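You operate a simulated robot arm through the tools that you are given. There is no shell and no other tool. Be economical: measure what you need, move in short steps, check, and stop when the job is done.

You run a simulated two-armed robot. Do the job below in one go: nothing can be reset, and whatever is moved stays where it is left.

Task
Scrub the black duct clean and stick the orange tape on its split.
Fine: grease off with cleaner: dip the red brush in the white tub and put it back; the duct ends on the wooden top by the silver turbo. Set down upright: red brush. What is to be rubbed or washed off counts as gone when no trace of it is left.
Where things are to end (x, y in the base frame): black duct within 0.07 m of [-2.63, 1.81].

The check looks at the end state, three seconds after you hand in, the way a careful person would. Anything else that was tipped, shoved, dropped, spilled or broken makes it a failure.

Robot
Two 7-joint arms with two-finger grippers on one trunk, on a base that drives. Base frame: it is fixed to the floor where the robot stands at the start and does not move with it; the origin is under the middle of the robot, x ahead of it, y to its left, z up; the surface under the hand at the start is at about z = 0.9. Readings come in m, rad, newtons and seconds.
The left shoulder is at the start at [0.078, 0.151, 0.988], the right one opposite. With the tool pointing down near the work surface each hand reaches from about 0.1 to 0.78 m from the robot's upright axis, wherever it stands, measured 20 degrees to its own side. Places, roughly: split in the black duct [0.5, 0, 0.9]; wooden top by the silver turbo [-2.5, 1.8, 0.9]. Payload 2.54 kg a hand.
Tool frame (each hand has its own): the origin (TCP) lies between the finger pads and is the grasp point; the fingertips stand 0.03 m ahead of it; z points along the fingers, y is the line along which they close. The gripper opens to 0.116 m. The gripper's body begins 0.095 m behind the TCP.
Orientation is that of the tool frame in the base frame, as [roll, pitch, yaw] about the fixed x, y, z axes, in that order (R = Rz(yaw) Ry(pitch) Rx(roll)). With the fingers straight down and closing along the base's y, the tool's x points along the base's -x, its y along +y and its z along -z.

Tools
- The arms move only by the tool apply_moves. It takes "left_commands", "right_commands" or both (then of equal length, played together; a hand with none holds still); each is a list of rows, each an object (a shift or turn left out is 0, a gripper value left out holds the last) with "dp": the shift along the tool's x, y, z in units of 50 mm (1.0 is 50 mm), a list of three; "rotation": the turn, a rotation vector about the tool's x, y, z in units of 5 degrees (1.0 is 5 degrees), a list of three; "fingers": the opening, from 0 (shut) to 1 (fully open). In form: [{"dp": [tx, ty, tz], "rotation": [ax, ay, az], "fingers": fingers}, ...]. A call has 1 to 10 rows; each row shifts and turns the commanded pose from where the row before left it, along the tool's axes as they then stand. A call with a number of a shift or a turn outside -1 to 1 is refused whole. Each row takes 0.2 s and may step no farther than 0.05 m and 0.15 rad from the row before; otherwise, or with a gripper value out of range, the whole call is refused. Where a pose cannot be reached the arm comes as near as it can. A force on the tool above 40 N (or 10 N above the force at the start of the call, whichever is more), or a blocked arm, ends the call early, and 0.2 s more pass. The fingers move at their own pace (about 0.072 m/s each) and stop on an object; they squeeze with about 20 N. The grip force told is the motor's: it shows also when the fingers shut on nothing. Time passes only in rows, and 0.2 s behind the last, so rows that do not move let the fingers close. It gives the time, the measured TCP pose, the force on the tool (base axes), the opening and the grip force at its end, in the units of the frame above (readings bear some noise), with the torque about the TCP (base axes, N m) and any sound that the robot's microphone picked up.
- Cameras (640 x 400 px; columns grow to the right, rows downward): "scene" is now at [0.1505, 0.0334, 1.1614]; the picture's right is [0.31, -0.95, 0.00], its down [0.03, 0.01, -1.00] and it looks along [0.95, 0.31, 0.03] (base axes); focal length 214 px, centre (320, 200). "left" rides on the left gripper at [0.069, 0.015, -0.122] in its tool frame; the picture's right is [-0.21, 0.98, 0.00], its down [-0.83, -0.18, -0.53] and it looks along [-0.52, -0.11, 0.85] (tool axes); focal length 251 px, centre (320, 200). "right" rides on the right gripper at [0.069, -0.015, -0.122] in its tool frame; the picture's right is [0.21, 0.98, 0.00], its down [-0.83, 0.18, -0.53] and it looks along [-0.52, 0.11, 0.85] (tool axes); focal length 251 px, centre (320, 200). There is no depth. A picture from a camera that has moved, and an enlarged one, comes with that camera's place and axes in the base frame and with its lens. The place of the scene camera against the robot may be out by one fixed shift of up to 0.012 m in any direction.
- capture(camera): a new picture of that camera. The clock stands still meanwhile.
- raise_lower(by): slides the trunk up (or, below 0, down) by that many m; the arms and the scene camera ride with it, the base frame stays. It gives what a move gives, with no picture.
- drive_base(legs): drives the robot by 1 to 6 legs, each [ahead, left, turn to the left] in m, m and rad, along the robot's own axes; the way and the turn of a leg run together, so that a leg with both is an arc; at most 1.5 m and 3.142 rad a leg. The arms and the cameras ride along, it lands a little off, and it stops where it bumps. It gives what a move gives.
- aim_head(pan, tilt): turns the head with the scene camera to pan (to the left, within 1.396 rad either way) and tilt (down, from -0.506 to 1.204), counted from straight ahead of the robot. It gives what a move gives.
- inspect(camera, box): a new picture of the part [left, top, right, bottom] of that camera's present view, enlarged. The clock stands still meanwhile.
- close_job(): hands the job in; it is judged then, once.

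Work in short steps. Places have to be worked out from the pictures, the camera data and where the tool is seen: move nearer, look again, correct. Check each grasp and each placing, and mend what went wrong. You have 120 turns and 92 pictures in all, those below and enlarged ones among them. Open the grippers and draw the arms clear of the work before you hand the job in, unless the task says otherwise; then end with one line.

The tools are called after "Call:" by a JSON object that holds its "name" and its "arguments". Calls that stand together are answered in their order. apply_moves: Moves the arms, as the interface text tells. Its arguments: {"type":"object","properties":{"left_commands":{"type":"array","items":{"type":"object","properties":{"dp":{"type":"array","items":{"type":"number"}},"rotation":{"type":"array","items":{"type":"number"}},"fingers":{"type":"number"}}}},"right_commands":{"type":"array","items":{"type":"object","properties":{"dp":{"type":"array","items":{"type":"number"}},"rotation":{"type":"array","items":{"type":"number"}},"fingers":{"type":"number"}}}}},"required":[]} The other tools are called the same way: raise_lower (by) slides the trunk up or down; drive_base (legs) drives the base; aim_head (pan, tilt) turns the head that bears the scene camera; capture (camera) takes a picture; inspect (camera, box) takes an enlarged picture of a part of a camera's view; close_job () hands the job in.

At the start:

```text
t: 0.0
left_tcp_pos: [0.4802, 0.305, 1.1644]
left_orientation: [3.141, 0.001, -3.141]
left_contact_force: [0.3, 0.6, -0.2]
left_ft_torque: [0.02, -0.01, 0.01]
left_finger_gap: 0.1161
left_gripper_force: 0.1
right_tcp_pos: [0.3279, -0.0602, 1.2022]
right_orientation: [-3.141, 0.0, 3.14]
right_contact_force: [-0.3, 0.4, 0.1]
right_ft_torque: [0.02, -0.03, 0.0]
right_finger_gap: 0.116
right_gripper_force: 0.0
trunk travel left (down, up): [-0.225, 0.064]
robot x, y, heading: [-0.0023, 0.0042, 0.001]
head pan, tilt: [0.312, -0.028]
```

scene: 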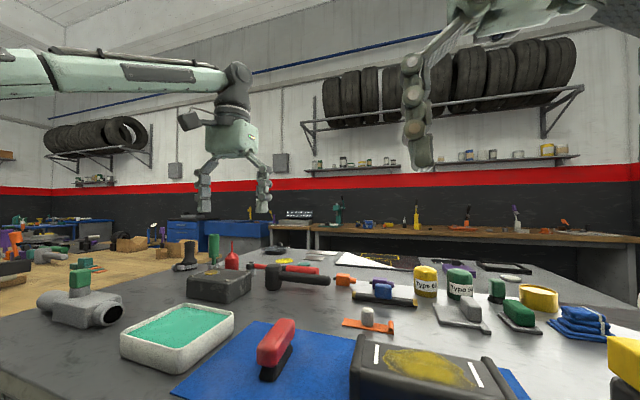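
right: 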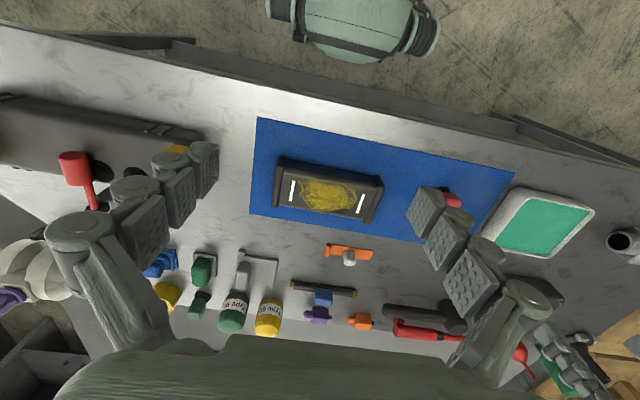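
left: 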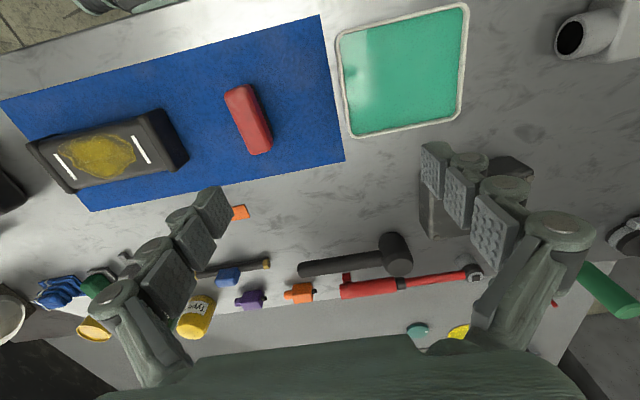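

The duct with the yellow grease, the red brush and the white tub are in view; I tilt the head down for a better look.

Call:
{"name": "aim_head", "arguments": {"pan": 0.1, "tilt": 0.75}}

Call:
{"name": "capture", "arguments": {"camera": "scene"}}

Call:
{"name": "inspect", "arguments": {"camera": "right", "box": [240, 110, 560, 310]}}

Call:
{"name": "inspect", "arguments": {"camera": "left", "box": [0, 60, 320, 260]}}

```text
t: 1.1
left_tcp_pos: [0.4807, 0.305, 1.1636]
left_orientation: [-3.141, -0.001, 3.141]
left_contact_force: [0.2, -0.9, -0.2]
left_ft_torque: [0.01, 0.0, 0.03]
left_finger_gap: 0.1161
left_gripper_force: 0.1
right_tcp_pos: [0.3276, -0.061, 1.2035]
right_orientation: [-3.141, -0.001, 3.14]
right_contact_force: [1.4, 0.6, -0.2]
right_ft_torque: [0.0, -0.01, 0.03]
right_finger_gap: 0.1159
right_gripper_force: 0.1
trunk travel left (down, up): [-0.225, 0.064]
robot x, y, heading: [0.0001, -0.0006, -0.0]
head pan, tilt: [0.099, 0.75]
```

```text
88 pictures are left
camera scene: at [0.1481, 0.0142, 1.0909], right [0.1, -0.99, 0.0], down [-0.68, -0.07, -0.73], along [0.73, 0.07, -0.68], focal length 214 px, centre (320, 200)
```

scene: 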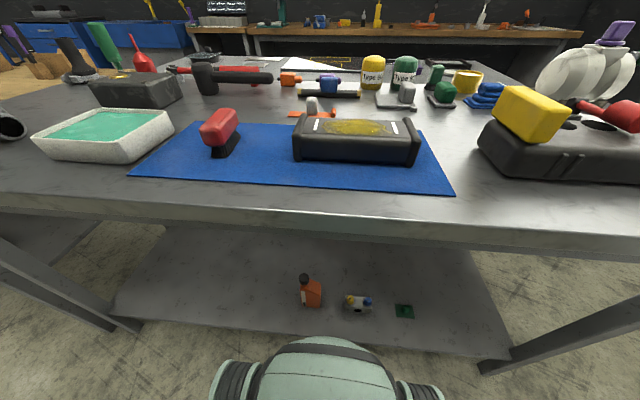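

```text
2.00 times, centred on (400, 210) of right
camera zoom: at [0.2569, -0.0759, 1.3251], right [-0.21, 0.98, 0.0], down [0.83, 0.18, 0.53], along [0.52, 0.12, -0.85], focal length 503 px, centre (160, 180)
```

zoom: 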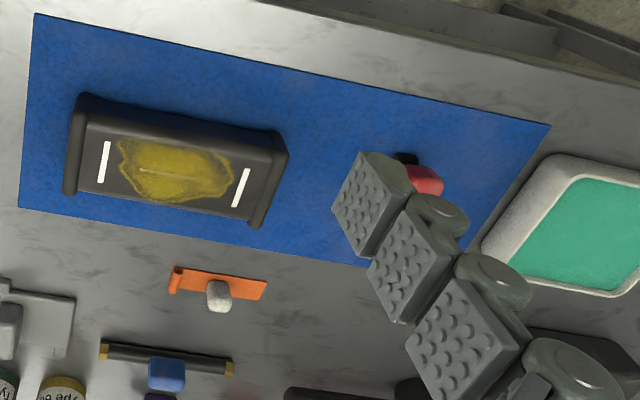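

```text
2.00 times, centred on (160, 160) of left
camera zoom: at [0.4105, 0.3209, 1.2857], right [0.21, 0.98, 0.0], down [0.83, -0.18, 0.53], along [0.52, -0.11, -0.85], focal length 503 px, centre (640, 280)
```

zoom: 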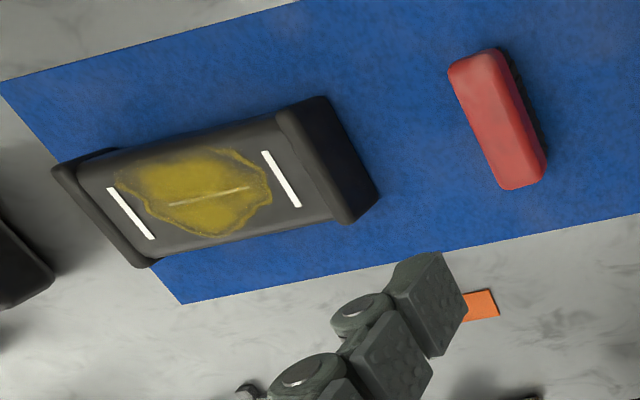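

Estimates: duct split ≈ (0.48,-0.01,0.94), brush ≈ (0.48,0.21,0.94), aligned with x, tub ≈ (0.48,0.43), tape ≈ (0.65,0.08). I move the right hand aside and bring the left hand above the brush.

Call:
{"name": "apply_moves", "arguments": {"left_commands": [{"dp": [0, -1, 0], "fingers": 1}, {"dp": [0, -0.9, 0]}, {"dp": [0, 0, 0.6]}, {"dp": [0, 0, 0.6]}, {"dp": [0, 0, 0]}], "right_commands": [{"dp": [0, -1, 0], "fingers": 1}, {"dp": [0, -1, 0]}, {"dp": [0, -1, 0]}, {"dp": [0, -1, 0]}, {"dp": [0, -1, 0]}]}}

Call:
{"name": "capture", "arguments": {"camera": "left"}}

Call:
{"name": "inspect", "arguments": {"camera": "scene", "box": [140, 60, 460, 260]}}

```text
t: 2.3
left_tcp_pos: [0.4813, 0.2097, 1.1026]
left_orientation: [3.141, 0.001, 3.141]
left_contact_force: [0.0, 0.9, -1.1]
left_ft_torque: [-0.01, 0.02, 0.02]
left_finger_gap: 0.1163
left_gripper_force: 0.0
right_tcp_pos: [0.3648, -0.2718, 1.1531]
right_orientation: [3.14, -0.002, -3.141]
right_contact_force: [-0.6, -0.3, 0.7]
right_ft_torque: [0.02, 0.02, -0.01]
right_finger_gap: 0.1157
right_gripper_force: 0.1
right hand out of reach, approached as far as the arm can: row 3, 4, 5
trunk travel left (down, up): [-0.225, 0.064]
robot x, y, heading: [-0.0004, -0.002, -0.004]
head pan, tilt: [0.099, 0.75]
```

```text
85 pictures are left
camera left: at [0.4113, 0.2258, 1.2244], right [0.21, 0.98, 0.0], down [0.83, -0.18, 0.53], along [0.52, -0.11, -0.85], focal length 251 px, centre (320, 200)
```

left: 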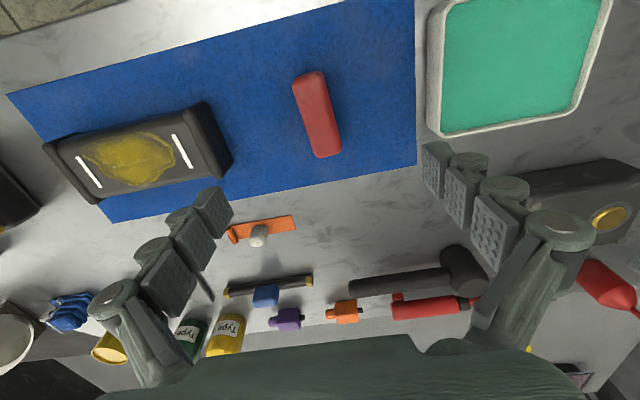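

```text
2.00 times, centred on (300, 160) of scene
camera zoom: at [0.1483, 0.0136, 1.0908], right [0.1, -1.0, 0.0], down [-0.68, -0.07, -0.73], along [0.73, 0.07, -0.68], focal length 429 px, centre (360, 280)
```

zoom: 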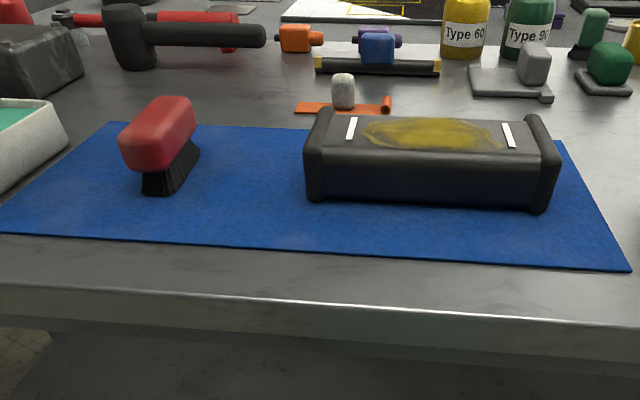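

Brush handle is right under the hand, at (0.476, 0.208); table ≈ 0.90. I descend to about z = 0.953, then close.

Call:
{"name": "apply_moves", "arguments": {"left_commands": [{"dp": [0.1, 0, 0.8]}, {"dp": [0, 0, 0.8]}, {"dp": [0, 0, 0.8]}, {"dp": [0, 0, 0.6]}, {"dp": [0, 0, 0]}]}}

Call:
{"name": "inspect", "arguments": {"camera": "scene", "box": [140, 60, 460, 260]}}

```text
t: 3.5
left_tcp_pos: [0.4741, 0.2109, 0.9537]
left_orientation: [-3.14, 0.0, -3.141]
left_contact_force: [-0.2, -0.5, 0.2]
left_ft_torque: [-0.01, 0.0, -0.06]
left_finger_gap: 0.1158
left_gripper_force: 0.0
right_tcp_pos: [0.3658, -0.2718, 1.1524]
right_orientation: [3.141, 0.001, -3.141]
right_contact_force: [-0.9, -0.5, -0.1]
right_ft_torque: [-0.02, 0.0, 0.01]
right_finger_gap: 0.1159
right_gripper_force: 0.0
trunk travel left (down, up): [-0.225, 0.064]
robot x, y, heading: [-0.0001, -0.002, -0.007]
head pan, tilt: [0.099, 0.75]
```

```text
2.00 times, centred on (300, 160) of scene
camera zoom: at [0.148, 0.0141, 1.0908], right [0.1, -1.0, 0.0], down [-0.68, -0.07, -0.73], along [0.73, 0.07, -0.68], focal length 429 px, centre (360, 280)
```

zoom: 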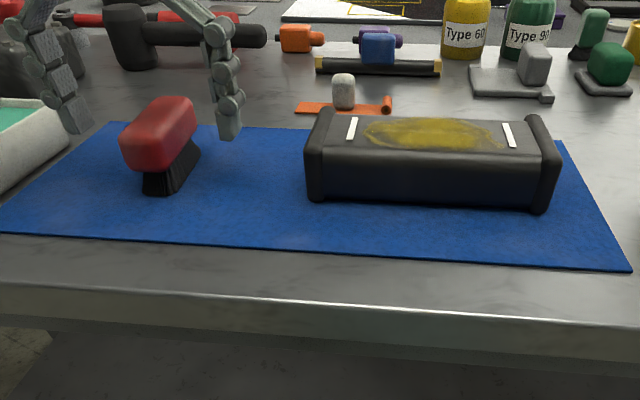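

Fingers straddle the handle; I go 9 mm lower for a solid hold and close.

Call:
{"name": "apply_moves", "arguments": {"left_commands": [{"dp": [0, 0, 0.18]}, {"fingers": 0}, {"fingers": 0}, {"fingers": 0}, {"fingers": 0}, {"fingers": 0}]}}

Call:
{"name": "inspect", "arguments": {"camera": "scene", "box": [140, 60, 460, 260]}}

```text
t: 4.9
left_tcp_pos: [0.4738, 0.2099, 0.9446]
left_orientation: [3.141, 0.0, -3.141]
left_contact_force: [0.9, -0.7, 1.3]
left_ft_torque: [0.01, 0.05, 0.06]
left_finger_gap: 0.0325
left_gripper_force: 19.3
right_tcp_pos: [0.365, -0.2709, 1.1525]
right_orientation: [3.139, 0.0, -3.141]
right_contact_force: [0.3, -0.3, -0.2]
right_ft_torque: [0.02, 0.01, -0.01]
right_finger_gap: 0.1164
right_gripper_force: 0.1
trunk travel left (down, up): [-0.225, 0.064]
robot x, y, heading: [-0.0006, -0.0009, -0.003]
head pan, tilt: [0.099, 0.75]
```

```text
2.00 times, centred on (300, 160) of scene
camera zoom: at [0.148, 0.0141, 1.0908], right [0.1, -1.0, 0.0], down [-0.68, -0.07, -0.73], along [0.73, 0.07, -0.68], focal length 429 px, centre (360, 280)
```

zoom: 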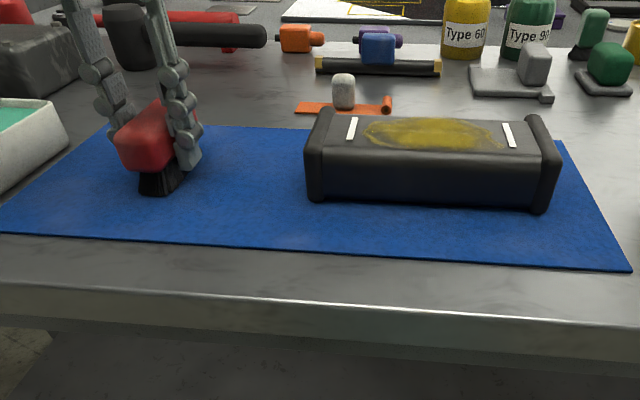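

Brush is held (gap 32 mm; resting grasp z = 0.9446). Lift and move over the tub.

Call:
{"name": "apply_moves", "arguments": {"left_commands": [{"dp": [0, 0, -0.8]}, {"dp": [0, 0, -0.8]}, {"dp": [0, 0, -0.8]}, {"dp": [0, 0.9, 0]}, {"dp": [0, 0.9, 0]}, {"dp": [0, 0.9, 0]}, {"dp": [0, 0.9, 0]}, {"dp": [0, 0.8, 0]}, {"dp": [0, 0, 0]}]}}

Call:
{"name": "aim_head", "arguments": {"pan": 0.6, "tilt": 0.65}}

Call:
{"name": "capture", "arguments": {"camera": "left"}}

Call:
{"name": "capture", "arguments": {"camera": "scene"}}

```text
t: 6.9
left_tcp_pos: [0.4752, 0.4289, 1.0642]
left_orientation: [-3.141, 0.0, -3.14]
left_contact_force: [0.3, 0.8, -1.4]
left_ft_torque: [0.01, 0.02, 0.0]
left_finger_gap: 0.0327
left_gripper_force: 20.0
right_tcp_pos: [0.3653, -0.2716, 1.1524]
right_orientation: [3.14, 0.002, -3.141]
right_contact_force: [-0.2, 1.3, 0.6]
right_ft_torque: [0.04, -0.02, -0.03]
right_finger_gap: 0.1161
right_gripper_force: 0.0
trunk travel left (down, up): [-0.225, 0.064]
robot x, y, heading: [0.0033, 0.0012, -0.006]
head pan, tilt: [0.099, 0.75]
```

```text
t: 7.8
left_tcp_pos: [0.4729, 0.4289, 1.0646]
left_orientation: [3.141, 0.001, 3.141]
left_contact_force: [-0.5, -0.9, -1.1]
left_ft_torque: [0.0, 0.0, 0.02]
left_finger_gap: 0.0325
left_gripper_force: 20.0
right_tcp_pos: [0.3645, -0.2713, 1.1527]
right_orientation: [3.14, 0.001, -3.141]
right_contact_force: [0.1, 0.2, 1.1]
right_ft_torque: [-0.02, -0.01, 0.03]
right_finger_gap: 0.1159
right_gripper_force: 0.1
trunk travel left (down, up): [-0.225, 0.064]
robot x, y, heading: [-0.0005, 0.0005, -0.006]
head pan, tilt: [0.6, 0.649]
```

```text
81 pictures are left
camera left: at [0.4057, 0.4445, 1.1857], right [0.21, 0.98, 0.0], down [0.83, -0.18, 0.53], along [0.52, -0.11, -0.85], focal length 251 px, centre (320, 200)
```

left: 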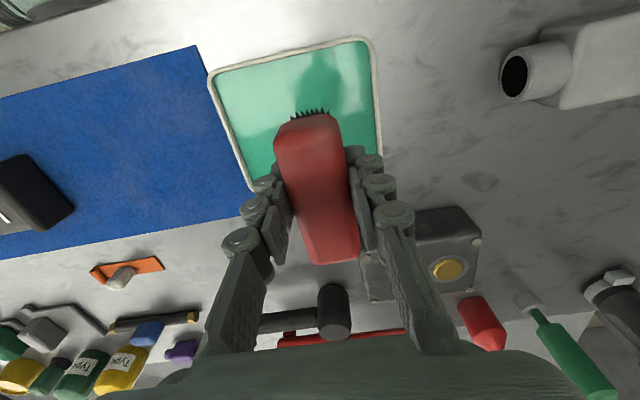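

```text
80 pictures are left
camera scene: at [0.1373, 0.0549, 1.0994], right [0.56, -0.83, 0.0], down [-0.5, -0.34, -0.8], along [0.66, 0.45, -0.6], focal length 214 px, centre (320, 200)
```

scene: 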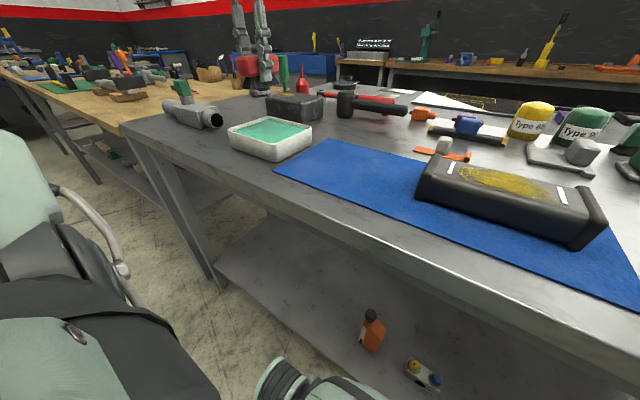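

Tub spans x .41–.53, y .335–.487, centre (0.467, 0.412). I centre the brush and lower partway, then look.

Call:
{"name": "apply_moves", "arguments": {"left_commands": [{"dp": [0.1, -0.34, 0]}, {"dp": [0, 0, 0.6]}, {"dp": [0, 0, 0.6]}, {"dp": [0, 0, 0.4]}, {"dp": [0, 0, 0]}]}}

Call:
{"name": "inspect", "arguments": {"camera": "scene", "box": [190, 60, 350, 160]}}

Call:
{"name": "capture", "arguments": {"camera": "left"}}

```text
t: 9.1
left_tcp_pos: [0.4694, 0.4129, 0.9837]
left_orientation: [-3.14, 0.0, 3.14]
left_contact_force: [0.9, 0.9, -0.1]
left_ft_torque: [0.03, -0.01, 0.0]
left_finger_gap: 0.0326
left_gripper_force: 20.2
right_tcp_pos: [0.3642, -0.2711, 1.1522]
right_orientation: [3.141, 0.0, 3.141]
right_contact_force: [0.4, -0.4, -0.7]
right_ft_torque: [0.01, -0.01, -0.02]
right_finger_gap: 0.1163
right_gripper_force: 0.0
trunk travel left (down, up): [-0.225, 0.064]
robot x, y, heading: [-0.0046, 0.003, 0.001]
head pan, tilt: [0.6, 0.649]
```

```text
4.00 times, centred on (270, 110) of scene
camera zoom: at [0.1372, 0.0549, 1.0994], right [0.56, -0.83, 0.0], down [-0.5, -0.34, -0.8], along [0.66, 0.45, -0.6], focal length 858 px, centre (520, 560)
```

zoom: 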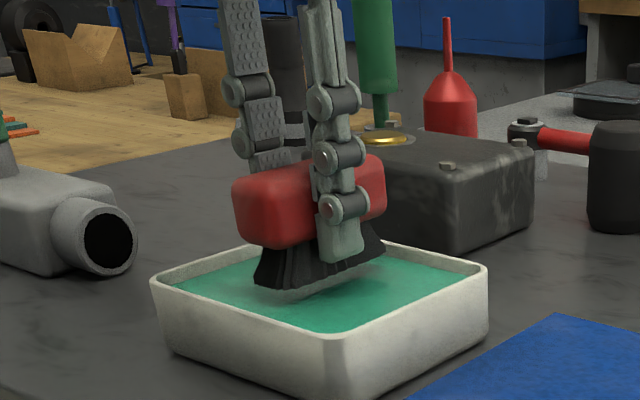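

```text
78 pictures are left
camera left: at [0.4004, 0.4291, 1.1064], right [0.21, 0.98, 0.0], down [0.83, -0.18, 0.53], along [0.52, -0.11, -0.85], focal length 251 px, centre (320, 200)
```

left: 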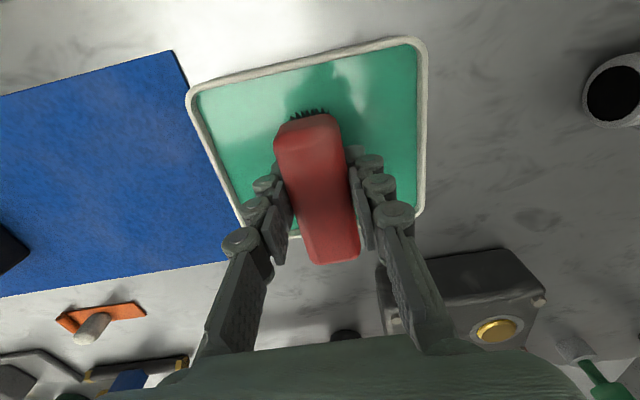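

The bristles hover just above the cleaner and fit inside the rim; I shift 6 mm toward me and dip about 2.2 cm, with a small wiggle.

Call:
{"name": "apply_moves", "arguments": {"left_commands": [{"dp": [0.12, 0, 0]}, {"dp": [0, 0, 0.22]}, {"dp": [0, 0, 0.22]}, {"dp": [0, 0.15, 0]}, {"dp": [0, -0.3, 0]}, {"dp": [0, 0.15, 0]}, {"dp": [0, 0, 0]}]}}

Call:
{"name": "inspect", "arguments": {"camera": "scene", "box": [190, 60, 350, 160]}}

```text
t: 10.7
left_tcp_pos: [0.4637, 0.4125, 0.9619]
left_orientation: [-3.141, -0.001, -3.141]
left_contact_force: [-0.3, 0.1, -1.0]
left_ft_torque: [-0.01, -0.01, 0.02]
left_finger_gap: 0.0325
left_gripper_force: 20.0
right_tcp_pos: [0.3658, -0.2698, 1.1528]
right_orientation: [3.138, 0.0, 3.141]
right_contact_force: [0.3, 1.0, -0.9]
right_ft_torque: [-0.01, 0.01, -0.05]
right_finger_gap: 0.1161
right_gripper_force: 0.1
trunk travel left (down, up): [-0.225, 0.064]
robot x, y, heading: [-0.0008, -0.0019, -0.0]
head pan, tilt: [0.6, 0.649]
```

```text
4.00 times, centred on (270, 110) of scene
camera zoom: at [0.1373, 0.0549, 1.0994], right [0.56, -0.83, 0.0], down [-0.5, -0.34, -0.8], along [0.66, 0.45, -0.6], focal length 858 px, centre (520, 560)
```

zoom: 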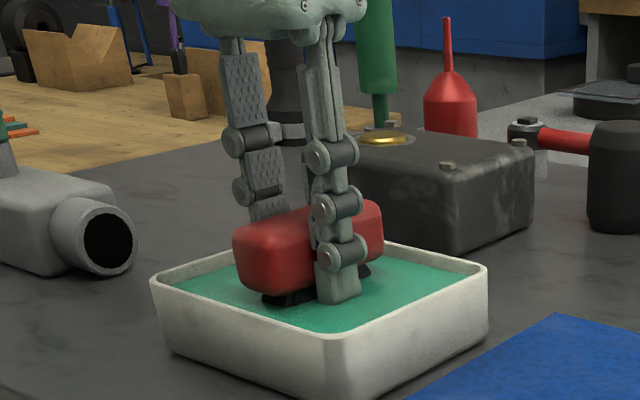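

Dipped. I lift out and carry the brush to above the duct.

Call:
{"name": "apply_moves", "arguments": {"left_commands": [{"dp": [0, 0, -0.5]}, {"dp": [0, 0, -0.5]}, {"dp": [0, 0, 0]}, {"dp": [0, 0, -0.6]}, {"dp": [0, 0, -0.6]}, {"dp": [-0.2, -0.9, 0]}, {"dp": [-0.2, -0.9, 0]}, {"dp": [0, -0.9, 0]}, {"dp": [0, -0.9, 0]}, {"dp": [0, -0.9, 0]}]}}

Call:
{"name": "apply_moves", "arguments": {"left_commands": [{"dp": [0, -0.9, 0]}, {"dp": [0, -0.9, 0]}, {"dp": [0, -0.9, 0]}, {"dp": [0, -0.9, 0]}, {"dp": [0, 0, 0]}]}}

Call:
{"name": "aim_head", "arguments": {"pan": 0.0, "tilt": 0.75}}

Call:
{"name": "capture", "arguments": {"camera": "left"}}

Call:
{"name": "inspect", "arguments": {"camera": "scene", "box": [200, 50, 440, 200]}}

```text
t: 12.8
left_tcp_pos: [0.4842, 0.1889, 1.073]
left_orientation: [3.141, 0.001, -3.139]
left_contact_force: [0.5, -0.5, -1.5]
left_ft_torque: [0.03, 0.02, 0.06]
left_finger_gap: 0.0325
left_gripper_force: 20.1
right_tcp_pos: [0.3657, -0.27, 1.1523]
right_orientation: [3.141, 0.0, -3.141]
right_contact_force: [-0.1, 0.0, 0.2]
right_ft_torque: [0.01, 0.04, -0.02]
right_finger_gap: 0.116
right_gripper_force: 0.0
trunk travel left (down, up): [-0.225, 0.064]
robot x, y, heading: [0.0019, 0.0009, -0.005]
head pan, tilt: [0.6, 0.649]
```

```text
t: 14.1
left_tcp_pos: [0.4555, 0.1016, 1.0562]
left_orientation: [-3.142, -0.001, -3.141]
left_contact_force: [-0.3, -0.4, -1.9]
left_ft_torque: [-0.01, -0.02, -0.04]
left_finger_gap: 0.0329
left_gripper_force: 20.4
left hand out of reach, approached as far as the arm can: row 2, 3, 4
right_tcp_pos: [0.3656, -0.2703, 1.1524]
right_orientation: [3.14, -0.001, 3.141]
right_contact_force: [-0.7, -0.6, -0.7]
right_ft_torque: [0.02, -0.01, -0.04]
right_finger_gap: 0.116
right_gripper_force: 0.2
trunk travel left (down, up): [-0.225, 0.064]
robot x, y, heading: [0.0015, 0.0006, -0.001]
head pan, tilt: [0.6, 0.649]
```

```text
t: 15.1
left_tcp_pos: [0.4546, 0.1018, 1.0564]
left_orientation: [3.141, 0.0, -3.141]
left_contact_force: [-0.5, 0.2, -1.7]
left_ft_torque: [-0.02, 0.02, 0.0]
left_finger_gap: 0.0329
left_gripper_force: 19.7
right_tcp_pos: [0.3655, -0.2713, 1.1523]
right_orientation: [3.14, 0.001, -3.14]
right_contact_force: [0.3, -0.8, -0.3]
right_ft_torque: [0.01, 0.01, 0.0]
right_finger_gap: 0.1161
right_gripper_force: 0.0
trunk travel left (down, up): [-0.225, 0.064]
robot x, y, heading: [0.0011, -0.0012, -0.003]
head pan, tilt: [0.0, 0.75]
```

```text
76 pictures are left
camera left: at [0.3852, 0.1179, 1.1786], right [0.21, 0.98, 0.0], down [0.83, -0.18, 0.53], along [0.52, -0.11, -0.85], focal length 251 px, centre (320, 200)
```

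left: 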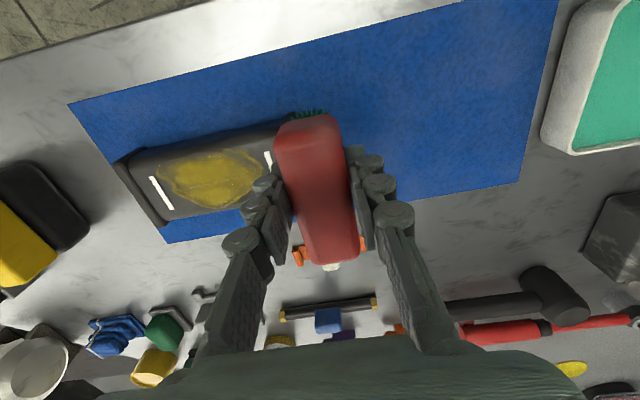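

```text
2.67 times, centred on (320, 125) of scene
camera zoom: at [0.1485, 0.006, 1.0908], right [0.0, -1.0, 0.0], down [-0.68, 0.0, -0.73], along [0.73, 0.0, -0.68], focal length 572 px, centre (320, 400)
```

zoom: 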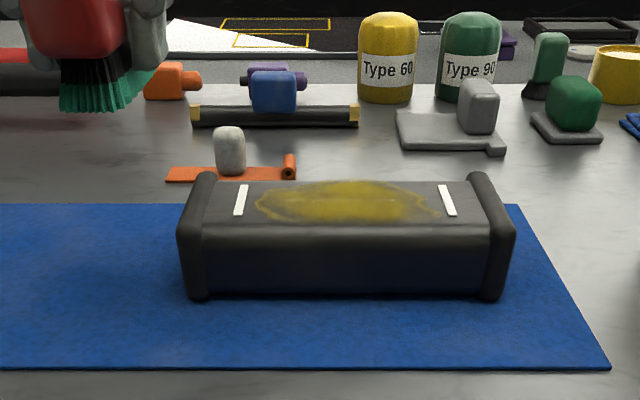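

The left hand can't reach that far right; I drive the base 0.18 m to the right, the brush riding at a safe height (z≈1.06).

Call:
{"name": "apply_moves", "arguments": {"left_commands": [{"dp": [0, 0, -0.4]}, {"dp": [0, 0.2, 0]}]}}

Call:
{"name": "drive_base", "arguments": {"legs": [[0, -0.18, 0]]}}

Call:
{"name": "capture", "arguments": {"camera": "left"}}

```text
t: 15.7
left_tcp_pos: [0.4507, 0.1198, 1.0739]
left_orientation: [3.141, 0.0, 3.141]
left_contact_force: [0.0, 0.0, -1.1]
left_ft_torque: [0.06, 0.01, 0.02]
left_finger_gap: 0.0328
left_gripper_force: 20.1
left hand out of reach, approached as far as the arm can: row 1
right_tcp_pos: [0.3659, -0.271, 1.1533]
right_orientation: [3.139, 0.0, -3.142]
right_contact_force: [-0.5, 0.8, 0.2]
right_ft_torque: [-0.01, 0.04, 0.0]
right_finger_gap: 0.1161
right_gripper_force: 0.0
trunk travel left (down, up): [-0.225, 0.064]
robot x, y, heading: [0.0002, -0.0032, -0.002]
head pan, tilt: [0.0, 0.75]
```

```text
t: 18.0
left_tcp_pos: [0.4496, -0.0583, 1.0751]
left_orientation: [-3.14, 0.001, -3.138]
left_contact_force: [0.1, -0.3, -0.6]
left_ft_torque: [0.01, 0.01, 0.01]
left_finger_gap: 0.0326
left_gripper_force: 20.0
right_tcp_pos: [0.3676, -0.4497, 1.1529]
right_orientation: [3.14, 0.0, -3.141]
right_contact_force: [0.5, 0.4, -0.5]
right_ft_torque: [-0.01, 0.0, -0.03]
right_finger_gap: 0.116
right_gripper_force: 0.1
trunk travel left (down, up): [-0.225, 0.064]
robot x, y, heading: [0.0046, -0.1792, 0.001]
head pan, tilt: [0.0, 0.75]
```

```text
74 pictures are left
camera left: at [0.381, -0.0444, 1.1967], right [0.21, 0.98, 0.0], down [0.83, -0.18, 0.53], along [0.52, -0.11, -0.85], focal length 251 px, centre (320, 200)
```

left: 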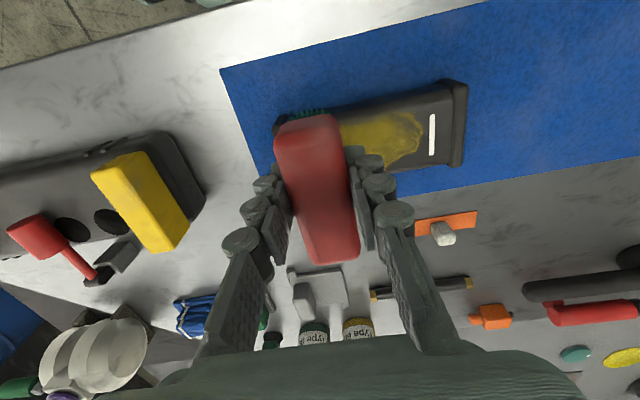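

Duct grease spans about x .449–.51, y −.066–.04 with marks at y ≈ .052 and −.076. I position the brush over the centre and descend carefully.

Call:
{"name": "apply_moves", "arguments": {"left_commands": [{"dp": [-0.6, 0.9, 0]}, {"dp": [0, 0, 0.7]}, {"dp": [0, 0, 0.6]}, {"dp": [0, 0, 0.2]}, {"dp": [0, 0, 0.1]}, {"dp": [0, 0, 0.1]}]}}

Call:
{"name": "inspect", "arguments": {"camera": "scene", "box": [160, 50, 400, 200]}}

```text
refused: row 1 steps farther than a row can; nothing moved
```

```text
2.67 times, centred on (280, 125) of scene
camera zoom: at [0.1488, -0.1748, 1.0908], right [0.0, -1.0, 0.0], down [-0.68, 0.0, -0.73], along [0.73, 0.0, -0.68], focal length 572 px, centre (427, 400)
```

zoom: 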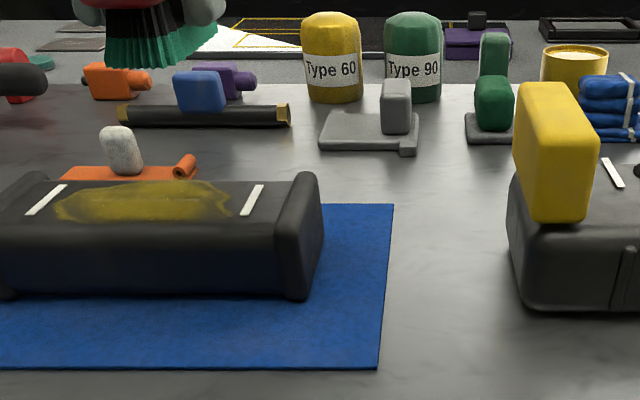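

The diagonal step was just too long; split it up.

Call:
{"name": "apply_moves", "arguments": {"left_commands": [{"dp": [-0.6, 0, 0]}, {"dp": [0, 0.9, 0]}, {"dp": [0, 0, 0.7]}, {"dp": [0, 0, 0.6]}, {"dp": [0, 0, 0.15]}, {"dp": [0, 0, 0.1]}]}}

Call:
{"name": "aim_head", "arguments": {"pan": 0.4, "tilt": 0.65}}

Call:
{"name": "inspect", "arguments": {"camera": "scene", "box": [200, 50, 440, 200]}}

```text
t: 19.4
left_tcp_pos: [0.4778, -0.0115, 0.9946]
left_orientation: [-3.141, 0.0, -3.138]
left_contact_force: [0.1, -0.2, -2.2]
left_ft_torque: [0.02, 0.01, -0.01]
left_finger_gap: 0.0325
left_gripper_force: 19.7
left hand out of reach, approached as far as the arm can: row 1
right_tcp_pos: [0.3668, -0.4502, 1.1527]
right_orientation: [3.14, 0.0, -3.141]
right_contact_force: [0.1, 0.7, 0.0]
right_ft_torque: [0.02, -0.01, 0.02]
right_finger_gap: 0.1162
right_gripper_force: 0.0
trunk travel left (down, up): [-0.225, 0.064]
robot x, y, heading: [-0.0008, -0.1809, 0.003]
head pan, tilt: [0.0, 0.75]
```

```text
t: 20.3
left_tcp_pos: [0.4773, -0.0112, 0.9958]
left_orientation: [3.141, 0.0, -3.137]
left_contact_force: [0.1, -1.3, -1.2]
left_ft_torque: [0.01, 0.0, -0.03]
left_finger_gap: 0.0326
left_gripper_force: 20.6
right_tcp_pos: [0.3661, -0.4516, 1.1528]
right_orientation: [3.14, 0.0, -3.14]
right_contact_force: [0.3, 0.5, 0.2]
right_ft_torque: [-0.03, 0.01, -0.02]
right_finger_gap: 0.1161
right_gripper_force: 0.0
trunk travel left (down, up): [-0.225, 0.064]
robot x, y, heading: [-0.0003, -0.1849, 0.003]
head pan, tilt: [0.4, 0.649]
```

```text
2.67 times, centred on (320, 125) of scene
camera zoom: at [0.1458, -0.1409, 1.0994], right [0.39, -0.92, 0.0], down [-0.56, -0.24, -0.8], along [0.73, 0.31, -0.6], focal length 572 px, centre (320, 400)
```

zoom: 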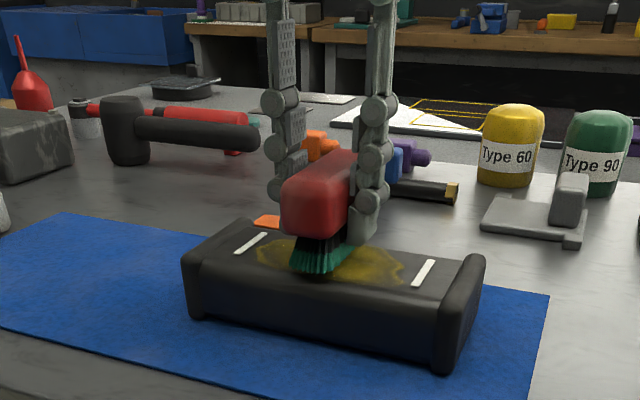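

The bristles hover a few mm above the grease; I lower in 3 mm steps.

Call:
{"name": "apply_moves", "arguments": {"left_commands": [{"dp": [0, 0, 0.06]}, {"dp": [0, 0, 0.06]}, {"dp": [0, 0, 0]}]}}

```text
t: 21.1
left_tcp_pos: [0.479, -0.0126, 0.9906]
left_orientation: [-3.141, 0.001, -3.138]
left_contact_force: [1.6, 1.0, 4.7]
left_ft_torque: [0.01, 0.12, -0.04]
left_finger_gap: 0.0328
left_gripper_force: 20.8
right_tcp_pos: [0.3673, -0.4504, 1.1526]
right_orientation: [3.138, 0.003, -3.138]
right_contact_force: [0.2, 0.4, -0.1]
right_ft_torque: [0.04, 0.0, -0.02]
right_finger_gap: 0.116
right_gripper_force: 0.0
trunk travel left (down, up): [-0.225, 0.064]
robot x, y, heading: [0.0006, -0.1827, 0.003]
head pan, tilt: [0.4, 0.649]
```

Contact with ~6 N. I make one gentle stroke along y and check that the duct stays put.

Call:
{"name": "apply_moves", "arguments": {"left_commands": [{"dp": [0, 0.4, 0]}, {"dp": [0, 0.4, 0]}, {"dp": [0, -0.4, 0]}, {"dp": [0, -0.4, 0]}, {"dp": [0, -0.4, 0]}, {"dp": [0, -0.4, 0]}, {"dp": [0, 0.4, 0]}, {"dp": [0, 0.4, 0]}]}}

Call:
{"name": "inspect", "arguments": {"camera": "scene", "box": [200, 50, 440, 200]}}

```text
t: 22.9
left_tcp_pos: [0.4792, -0.0123, 0.9901]
left_orientation: [3.142, 0.001, -3.137]
left_contact_force: [-0.3, -2.6, 10.9]
left_ft_torque: [-0.1, 0.13, 0.05]
left_finger_gap: 0.0324
left_gripper_force: 19.8
right_tcp_pos: [0.3663, -0.4517, 1.1517]
right_orientation: [3.139, 0.001, -3.14]
right_contact_force: [0.5, -0.3, 0.0]
right_ft_torque: [0.01, -0.01, 0.03]
right_finger_gap: 0.1161
right_gripper_force: 0.0
trunk travel left (down, up): [-0.225, 0.064]
robot x, y, heading: [0.0014, -0.1832, 0.003]
head pan, tilt: [0.4, 0.649]
```

```text
2.67 times, centred on (320, 125) of scene
camera zoom: at [0.145, -0.1413, 1.0996], right [0.39, -0.92, 0.0], down [-0.56, -0.24, -0.8], along [0.73, 0.31, -0.6], focal length 572 px, centre (320, 400)
```

zoom: 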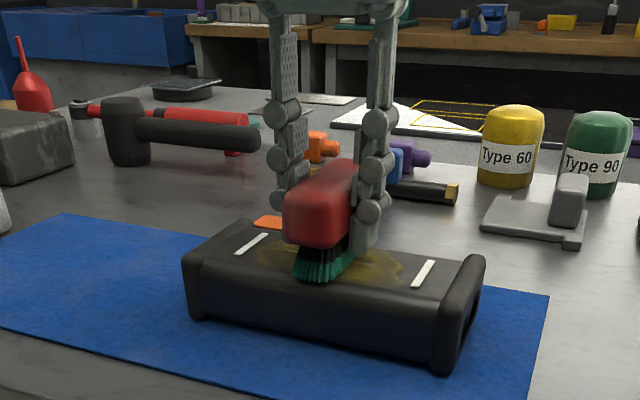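

The duct holds still and the grease fades. I continue with longer strokes.

Call:
{"name": "apply_moves", "arguments": {"left_commands": [{"dp": [0, 0.5, 0]}, {"dp": [0, 0.55, 0]}, {"dp": [0, -0.55, 0]}, {"dp": [0, -0.55, 0]}, {"dp": [0, -0.55, 0]}, {"dp": [0, -0.55, 0]}, {"dp": [0, 0.55, 0]}, {"dp": [0, 0.55, 0]}, {"dp": [0, 0.55, 0]}, {"dp": [0, 0.55, 0]}]}}

Call:
{"name": "apply_moves", "arguments": {"left_commands": [{"dp": [0.2, 0, 0]}, {"dp": [0, -0.55, 0]}, {"dp": [0, -0.55, 0]}, {"dp": [0, -0.55, 0]}, {"dp": [0, -0.55, 0]}, {"dp": [-0.4, 0, 0]}, {"dp": [0, 0.55, 0]}, {"dp": [0, 0.55, 0]}, {"dp": [0, 0.55, 0]}, {"dp": [0, 0.55, 0]}]}}

Call:
{"name": "apply_moves", "arguments": {"left_commands": [{"dp": [0.2, 0, -0.3]}, {"dp": [0, 0, -0.9]}, {"dp": [0, 0.9, 0]}, {"dp": [0, 0.9, 0]}, {"dp": [0, 0.9, 0]}]}}

Call:
{"name": "inspect", "arguments": {"camera": "scene", "box": [200, 50, 440, 200]}}

Call:
{"name": "inspect", "arguments": {"camera": "left", "box": [60, 60, 380, 260]}}

```text
t: 25.1
left_tcp_pos: [0.4775, 0.0413, 0.9893]
left_orientation: [3.142, 0.001, -3.138]
left_contact_force: [-0.6, 1.4, 3.7]
left_ft_torque: [0.09, -0.08, 0.02]
left_finger_gap: 0.0324
left_gripper_force: 19.5
right_tcp_pos: [0.3665, -0.4507, 1.154]
right_orientation: [-3.14, 0.002, -3.14]
right_contact_force: [0.3, 0.3, -0.1]
right_ft_torque: [0.05, 0.03, 0.0]
right_finger_gap: 0.1161
right_gripper_force: 0.0
trunk travel left (down, up): [-0.225, 0.064]
robot x, y, heading: [0.0004, -0.1835, 0.004]
head pan, tilt: [0.4, 0.649]
```

```text
t: 27.3
left_tcp_pos: [0.4877, 0.0402, 0.9916]
left_orientation: [-3.141, 0.001, -3.139]
left_contact_force: [-0.2, 0.5, 0.2]
left_ft_torque: [0.02, 0.01, -0.02]
left_finger_gap: 0.0325
left_gripper_force: 20.4
right_tcp_pos: [0.3674, -0.4504, 1.1528]
right_orientation: [3.141, 0.001, -3.141]
right_contact_force: [-0.2, -0.2, -0.1]
right_ft_torque: [-0.02, 0.01, 0.02]
right_finger_gap: 0.1159
right_gripper_force: 0.0
trunk travel left (down, up): [-0.225, 0.064]
robot x, y, heading: [-0.0029, -0.181, -0.002]
head pan, tilt: [0.4, 0.649]
```

```text
t: 28.5
left_tcp_pos: [0.4757, 0.1763, 1.0493]
left_orientation: [-3.141, 0.001, -3.138]
left_contact_force: [-0.3, -0.6, -1.0]
left_ft_torque: [0.01, 0.06, -0.01]
left_finger_gap: 0.0325
left_gripper_force: 20.5
right_tcp_pos: [0.3649, -0.4504, 1.1529]
right_orientation: [3.142, 0.001, -3.14]
right_contact_force: [-0.2, 0.1, 0.6]
right_ft_torque: [-0.07, 0.0, -0.01]
right_finger_gap: 0.116
right_gripper_force: 0.0
trunk travel left (down, up): [-0.225, 0.064]
robot x, y, heading: [-0.0033, -0.1852, -0.003]
head pan, tilt: [0.4, 0.649]
```

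```text
2.67 times, centred on (320, 125) of scene
camera zoom: at [0.1457, -0.1402, 1.0994], right [0.39, -0.92, 0.0], down [-0.56, -0.24, -0.8], along [0.73, 0.31, -0.6], focal length 572 px, centre (320, 400)
```

zoom: 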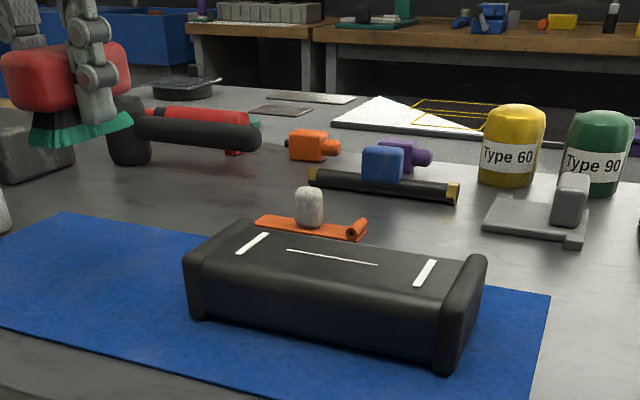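

```text
2.00 times, centred on (220, 160) of left
camera zoom: at [0.4069, 0.1926, 1.1713], right [0.21, 0.98, 0.0], down [0.83, -0.18, 0.53], along [0.52, -0.11, -0.85], focal length 503 px, centre (520, 280)
```

zoom: 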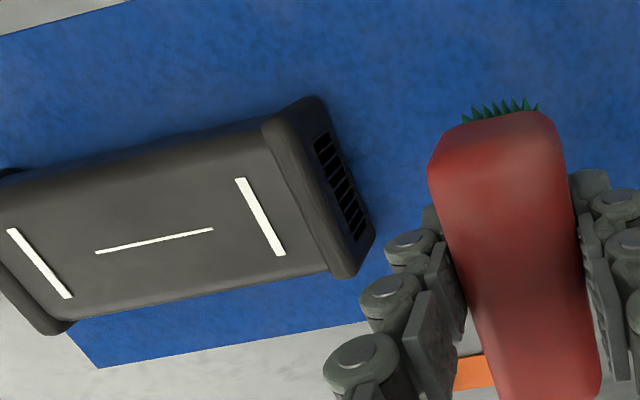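

Grease looks entirely gone; I zoom in to check for any trace.

Call:
{"name": "inspect", "arguments": {"camera": "scene", "box": [264, 125, 392, 205]}}

Call:
{"name": "inspect", "arguments": {"camera": "left", "box": [60, 110, 220, 210]}}

```text
5.00 times, centred on (328, 165) of scene
camera zoom: at [0.1457, -0.1402, 1.0994], right [0.39, -0.92, 0.0], down [-0.56, -0.24, -0.8], along [0.73, 0.31, -0.6], focal length 1072 px, centre (280, 375)
```

zoom: 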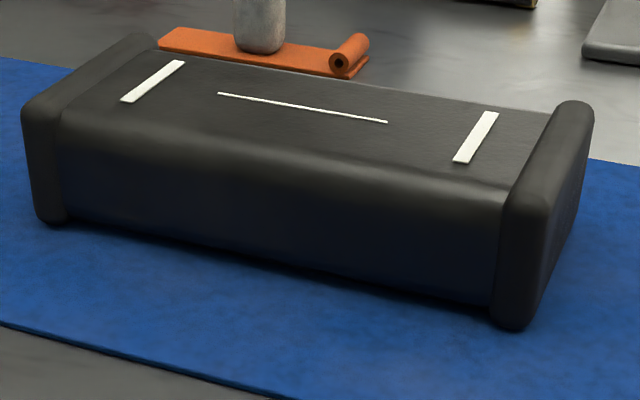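

```text
4.00 times, centred on (140, 160) of left
camera zoom: at [0.4069, 0.1926, 1.1713], right [0.21, 0.98, 0.0], down [0.83, -0.18, 0.53], along [0.52, -0.11, -0.85], focal length 1006 px, centre (1040, 360)
```

zoom: 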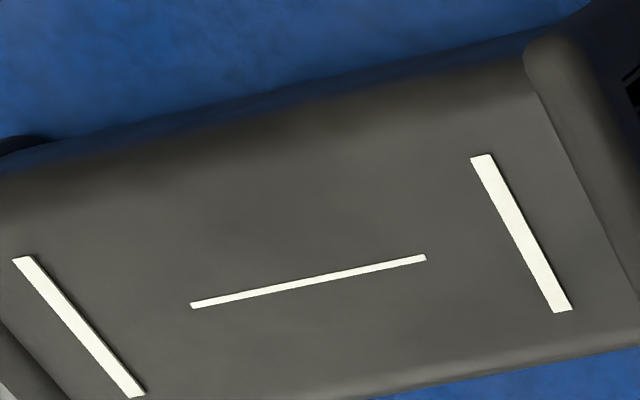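

Clean. I set the brush back at its original spot (0.474, 0.210, 0.945).

Call:
{"name": "apply_moves", "arguments": {"left_commands": [{"dp": [0.03, 0.68, 0]}, {"dp": [0, 0, 0.9]}, {"dp": [0, 0, 0.8]}, {"dp": [0, 0, 0.34]}, {"dp": [0, 0, 0]}]}}

```text
t: 29.7
left_tcp_pos: [0.4764, 0.2087, 0.9455]
left_orientation: [3.141, -0.001, -3.138]
left_contact_force: [-0.9, 0.1, -1.2]
left_ft_torque: [0.01, 0.03, -0.01]
left_finger_gap: 0.0328
left_gripper_force: 20.2
right_tcp_pos: [0.3665, -0.4513, 1.1519]
right_orientation: [3.138, 0.001, -3.139]
right_contact_force: [1.3, 0.4, 0.3]
right_ft_torque: [-0.03, 0.0, 0.0]
right_finger_gap: 0.116
right_gripper_force: 0.1
trunk travel left (down, up): [-0.225, 0.064]
robot x, y, heading: [-0.0017, -0.1815, 0.003]
head pan, tilt: [0.4, 0.649]
```

No contact yet; lower 2 mm, then open.

Call:
{"name": "apply_moves", "arguments": {"left_commands": [{"dp": [0, 0, 0.04]}, {"dp": [0, 0, 0]}]}}

```text
t: 30.3
left_tcp_pos: [0.4762, 0.2091, 0.9446]
left_orientation: [3.141, -0.001, -3.138]
left_contact_force: [-0.3, 0.0, -1.7]
left_ft_torque: [0.03, 0.01, -0.04]
left_finger_gap: 0.0324
left_gripper_force: 20.0
right_tcp_pos: [0.3663, -0.451, 1.1526]
right_orientation: [3.139, -0.001, -3.139]
right_contact_force: [-1.5, 0.3, 0.6]
right_ft_torque: [-0.01, 0.01, -0.04]
right_finger_gap: 0.1163
right_gripper_force: 0.1
trunk travel left (down, up): [-0.225, 0.064]
robot x, y, heading: [-0.0002, -0.1783, 0.007]
head pan, tilt: [0.4, 0.649]
```

Slightly lower until contact shows.

Call:
{"name": "apply_moves", "arguments": {"left_commands": [{"dp": [0, 0, 0.04]}, {"dp": [0, 0, 0]}]}}

Call:
{"name": "inspect", "arguments": {"camera": "scene", "box": [130, 60, 330, 185]}}

```text
t: 30.9
left_tcp_pos: [0.4768, 0.2098, 0.9443]
left_orientation: [3.142, 0.001, -3.137]
left_contact_force: [0.6, 2.6, 5.9]
left_ft_torque: [0.09, 0.18, -0.06]
left_finger_gap: 0.0327
left_gripper_force: 19.8
right_tcp_pos: [0.3666, -0.4502, 1.1522]
right_orientation: [3.14, 0.003, -3.139]
right_contact_force: [0.2, -0.5, -0.2]
right_ft_torque: [-0.03, 0.01, -0.02]
right_finger_gap: 0.1159
right_gripper_force: 0.1
trunk travel left (down, up): [-0.225, 0.064]
robot x, y, heading: [-0.0011, -0.1808, 0.006]
head pan, tilt: [0.4, 0.649]
```

```text
3.20 times, centred on (230, 122) of scene
camera zoom: at [0.1455, -0.1409, 1.0996], right [0.39, -0.92, 0.0], down [-0.56, -0.24, -0.8], along [0.73, 0.31, -0.6], focal length 686 px, centre (608, 448)
```

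zoom: 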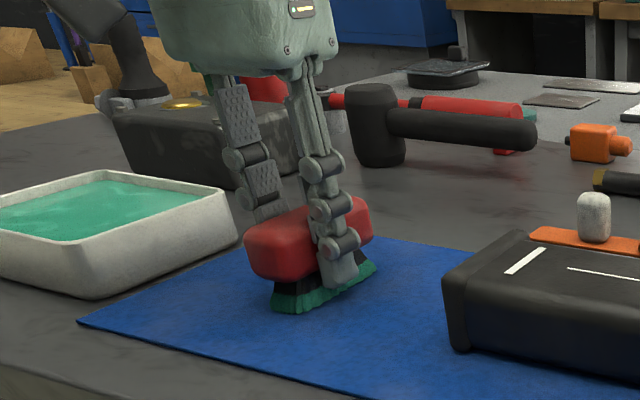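

Brush is standing on its bristles. I open and rise straight up.

Call:
{"name": "apply_moves", "arguments": {"left_commands": [{"fingers": 1}, {"fingers": 1}, {"fingers": 1}, {"fingers": 1}, {"dp": [0, 0, -0.4]}, {"dp": [0, 0, -0.9]}, {"dp": [0, 0, -0.9]}, {"dp": [0, -0.6, -0.6]}, {"dp": [0, -0.9, 0]}, {"dp": [0, -0.9, 0]}]}}

Call:
{"name": "capture", "arguments": {"camera": "left"}}

Call:
{"name": "inspect", "arguments": {"camera": "scene", "box": [130, 60, 450, 260]}}

```text
t: 33.1
left_tcp_pos: [0.4768, 0.0867, 1.0847]
left_orientation: [3.141, -0.001, -3.139]
left_contact_force: [-0.3, -0.8, 0.4]
left_ft_torque: [0.05, -0.01, -0.02]
left_finger_gap: 0.1161
left_gripper_force: 0.0
right_tcp_pos: [0.3668, -0.4512, 1.1511]
right_orientation: [3.139, 0.002, -3.139]
right_contact_force: [-0.7, -0.1, 0.2]
right_ft_torque: [0.0, -0.04, 0.0]
right_finger_gap: 0.1159
right_gripper_force: 0.1
trunk travel left (down, up): [-0.225, 0.064]
robot x, y, heading: [0.0009, -0.1845, 0.003]
head pan, tilt: [0.4, 0.649]
```

```text
65 pictures are left
camera left: at [0.4072, 0.1012, 1.207], right [0.21, 0.98, 0.0], down [0.83, -0.18, 0.53], along [0.52, -0.11, -0.85], focal length 251 px, centre (320, 200)
```

left: 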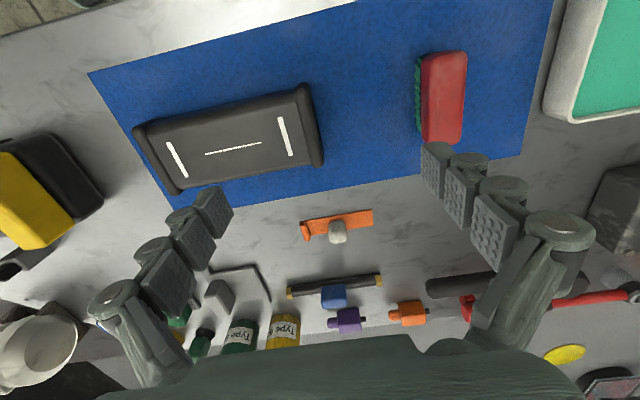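

```text
2.00 times, centred on (290, 160) of scene
camera zoom: at [0.1457, -0.1415, 1.0994], right [0.39, -0.92, 0.0], down [-0.56, -0.24, -0.8], along [0.73, 0.31, -0.6], focal length 429 px, centre (380, 280)
```

zoom: 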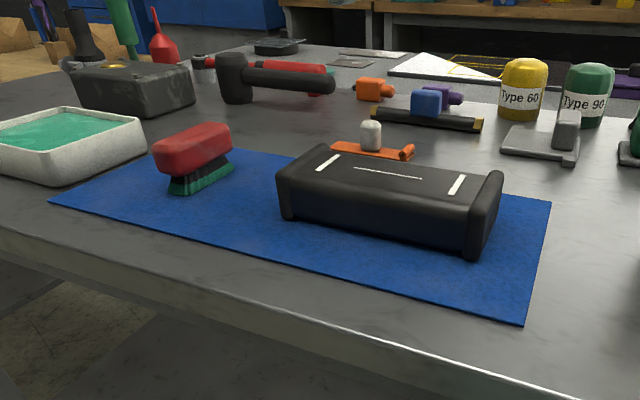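

Brush stands fine. Tape knob ≈ (0.640, 0.079), strip along y (≈4° off). I move the left hand above it with narrowed fingers and look.

Call:
{"name": "apply_moves", "arguments": {"left_commands": [{"dp": [-0.9, 0, 0], "fingers": 0.45}, {"dp": [-0.9, 0, 0]}, {"dp": [-0.9, -0.1, 0]}, {"dp": [-0.5, 0, 0.4]}, {"dp": [0, 0, 0.6]}, {"dp": [0, 0, 0]}]}}

Call:
{"name": "aim_head", "arguments": {"pan": 0.4, "tilt": 0.5}}

Call:
{"name": "capture", "arguments": {"camera": "left"}}

Call:
{"name": "inspect", "arguments": {"camera": "scene", "box": [240, 60, 400, 160]}}

```text
t: 34.5
left_tcp_pos: [0.6233, 0.0965, 1.0263]
left_orientation: [-3.141, -0.001, -3.139]
left_contact_force: [-0.2, 0.9, 0.7]
left_ft_torque: [0.02, 0.02, -0.03]
left_finger_gap: 0.0522
left_gripper_force: 0.0
left hand out of reach, approached as far as the arm can: row 3, 4
right_tcp_pos: [0.3664, -0.4504, 1.1517]
right_orientation: [3.141, 0.0, -3.14]
right_contact_force: [0.6, -0.8, 0.4]
right_ft_torque: [0.0, 0.03, 0.02]
right_finger_gap: 0.1162
right_gripper_force: 0.1
trunk travel left (down, up): [-0.225, 0.064]
robot x, y, heading: [-0.0006, -0.178, 0.004]
head pan, tilt: [0.4, 0.649]
```

```text
t: 35.2
left_tcp_pos: [0.6245, 0.0961, 1.0278]
left_orientation: [3.14, 0.001, -3.137]
left_contact_force: [0.0, -0.3, 0.0]
left_ft_torque: [0.04, 0.0, 0.02]
left_finger_gap: 0.0521
left_gripper_force: 0.1
right_tcp_pos: [0.3668, -0.4519, 1.1518]
right_orientation: [3.14, -0.001, -3.141]
right_contact_force: [0.0, -0.1, 0.0]
right_ft_torque: [0.05, -0.01, -0.02]
right_finger_gap: 0.1159
right_gripper_force: 0.0
trunk travel left (down, up): [-0.225, 0.064]
robot x, y, heading: [0.0001, -0.1824, 0.001]
head pan, tilt: [0.4, 0.499]
```

```text
63 pictures are left
camera left: at [0.5537, 0.1126, 1.1492], right [0.21, 0.98, 0.0], down [0.83, -0.18, 0.53], along [0.52, -0.11, -0.85], focal length 251 px, centre (320, 200)
```

left: 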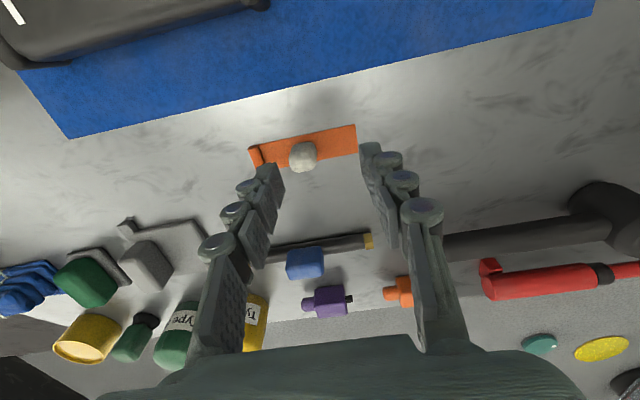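

```text
4.00 times, centred on (320, 110) of scene
camera zoom: at [0.1495, -0.1392, 1.1127], right [0.39, -0.92, 0.0], down [-0.44, -0.19, -0.88], along [0.81, 0.34, -0.48], focal length 858 px, centre (320, 560)
```

zoom: 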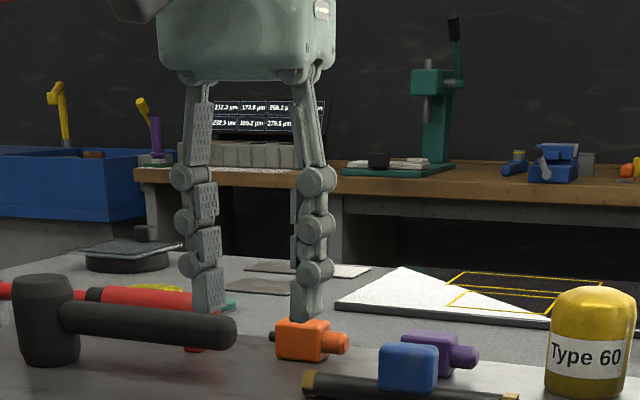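

Knob ≈ (0.639, 0.077); the hand was short at that height, so I go lower first and then align.

Call:
{"name": "apply_moves", "arguments": {"left_commands": [{"dp": [0, 0, 0.6]}, {"dp": [-0.29, -0.37, 0]}, {"dp": [0, 0, 0]}]}}

Call:
{"name": "capture", "arguments": {"camera": "left"}}

```text
t: 36.0
left_tcp_pos: [0.6383, 0.0788, 0.9966]
left_orientation: [-3.141, -0.001, -3.137]
left_contact_force: [-0.2, 0.1, 0.3]
left_ft_torque: [0.02, 0.01, 0.0]
left_finger_gap: 0.0523
left_gripper_force: 0.0
right_tcp_pos: [0.3661, -0.4509, 1.1532]
right_orientation: [3.139, 0.002, -3.141]
right_contact_force: [0.4, 0.2, -0.6]
right_ft_torque: [0.02, 0.02, -0.04]
right_finger_gap: 0.116
right_gripper_force: 0.0
trunk travel left (down, up): [-0.225, 0.064]
robot x, y, heading: [-0.0003, -0.1802, 0.002]
head pan, tilt: [0.4, 0.499]
```

```text
61 pictures are left
camera left: at [0.5688, 0.0938, 1.1183], right [0.21, 0.98, 0.0], down [0.83, -0.18, 0.53], along [0.52, -0.11, -0.85], focal length 251 px, centre (320, 200)
```

left: 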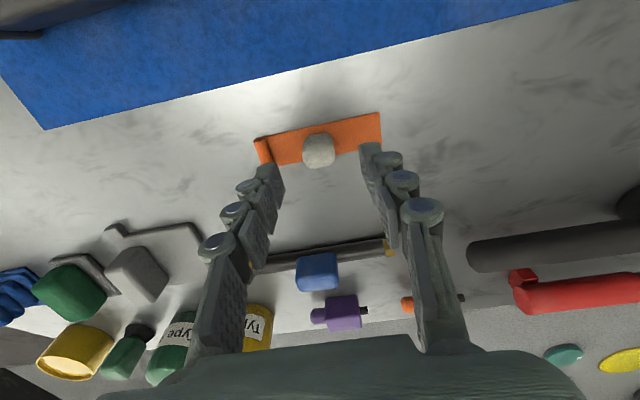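

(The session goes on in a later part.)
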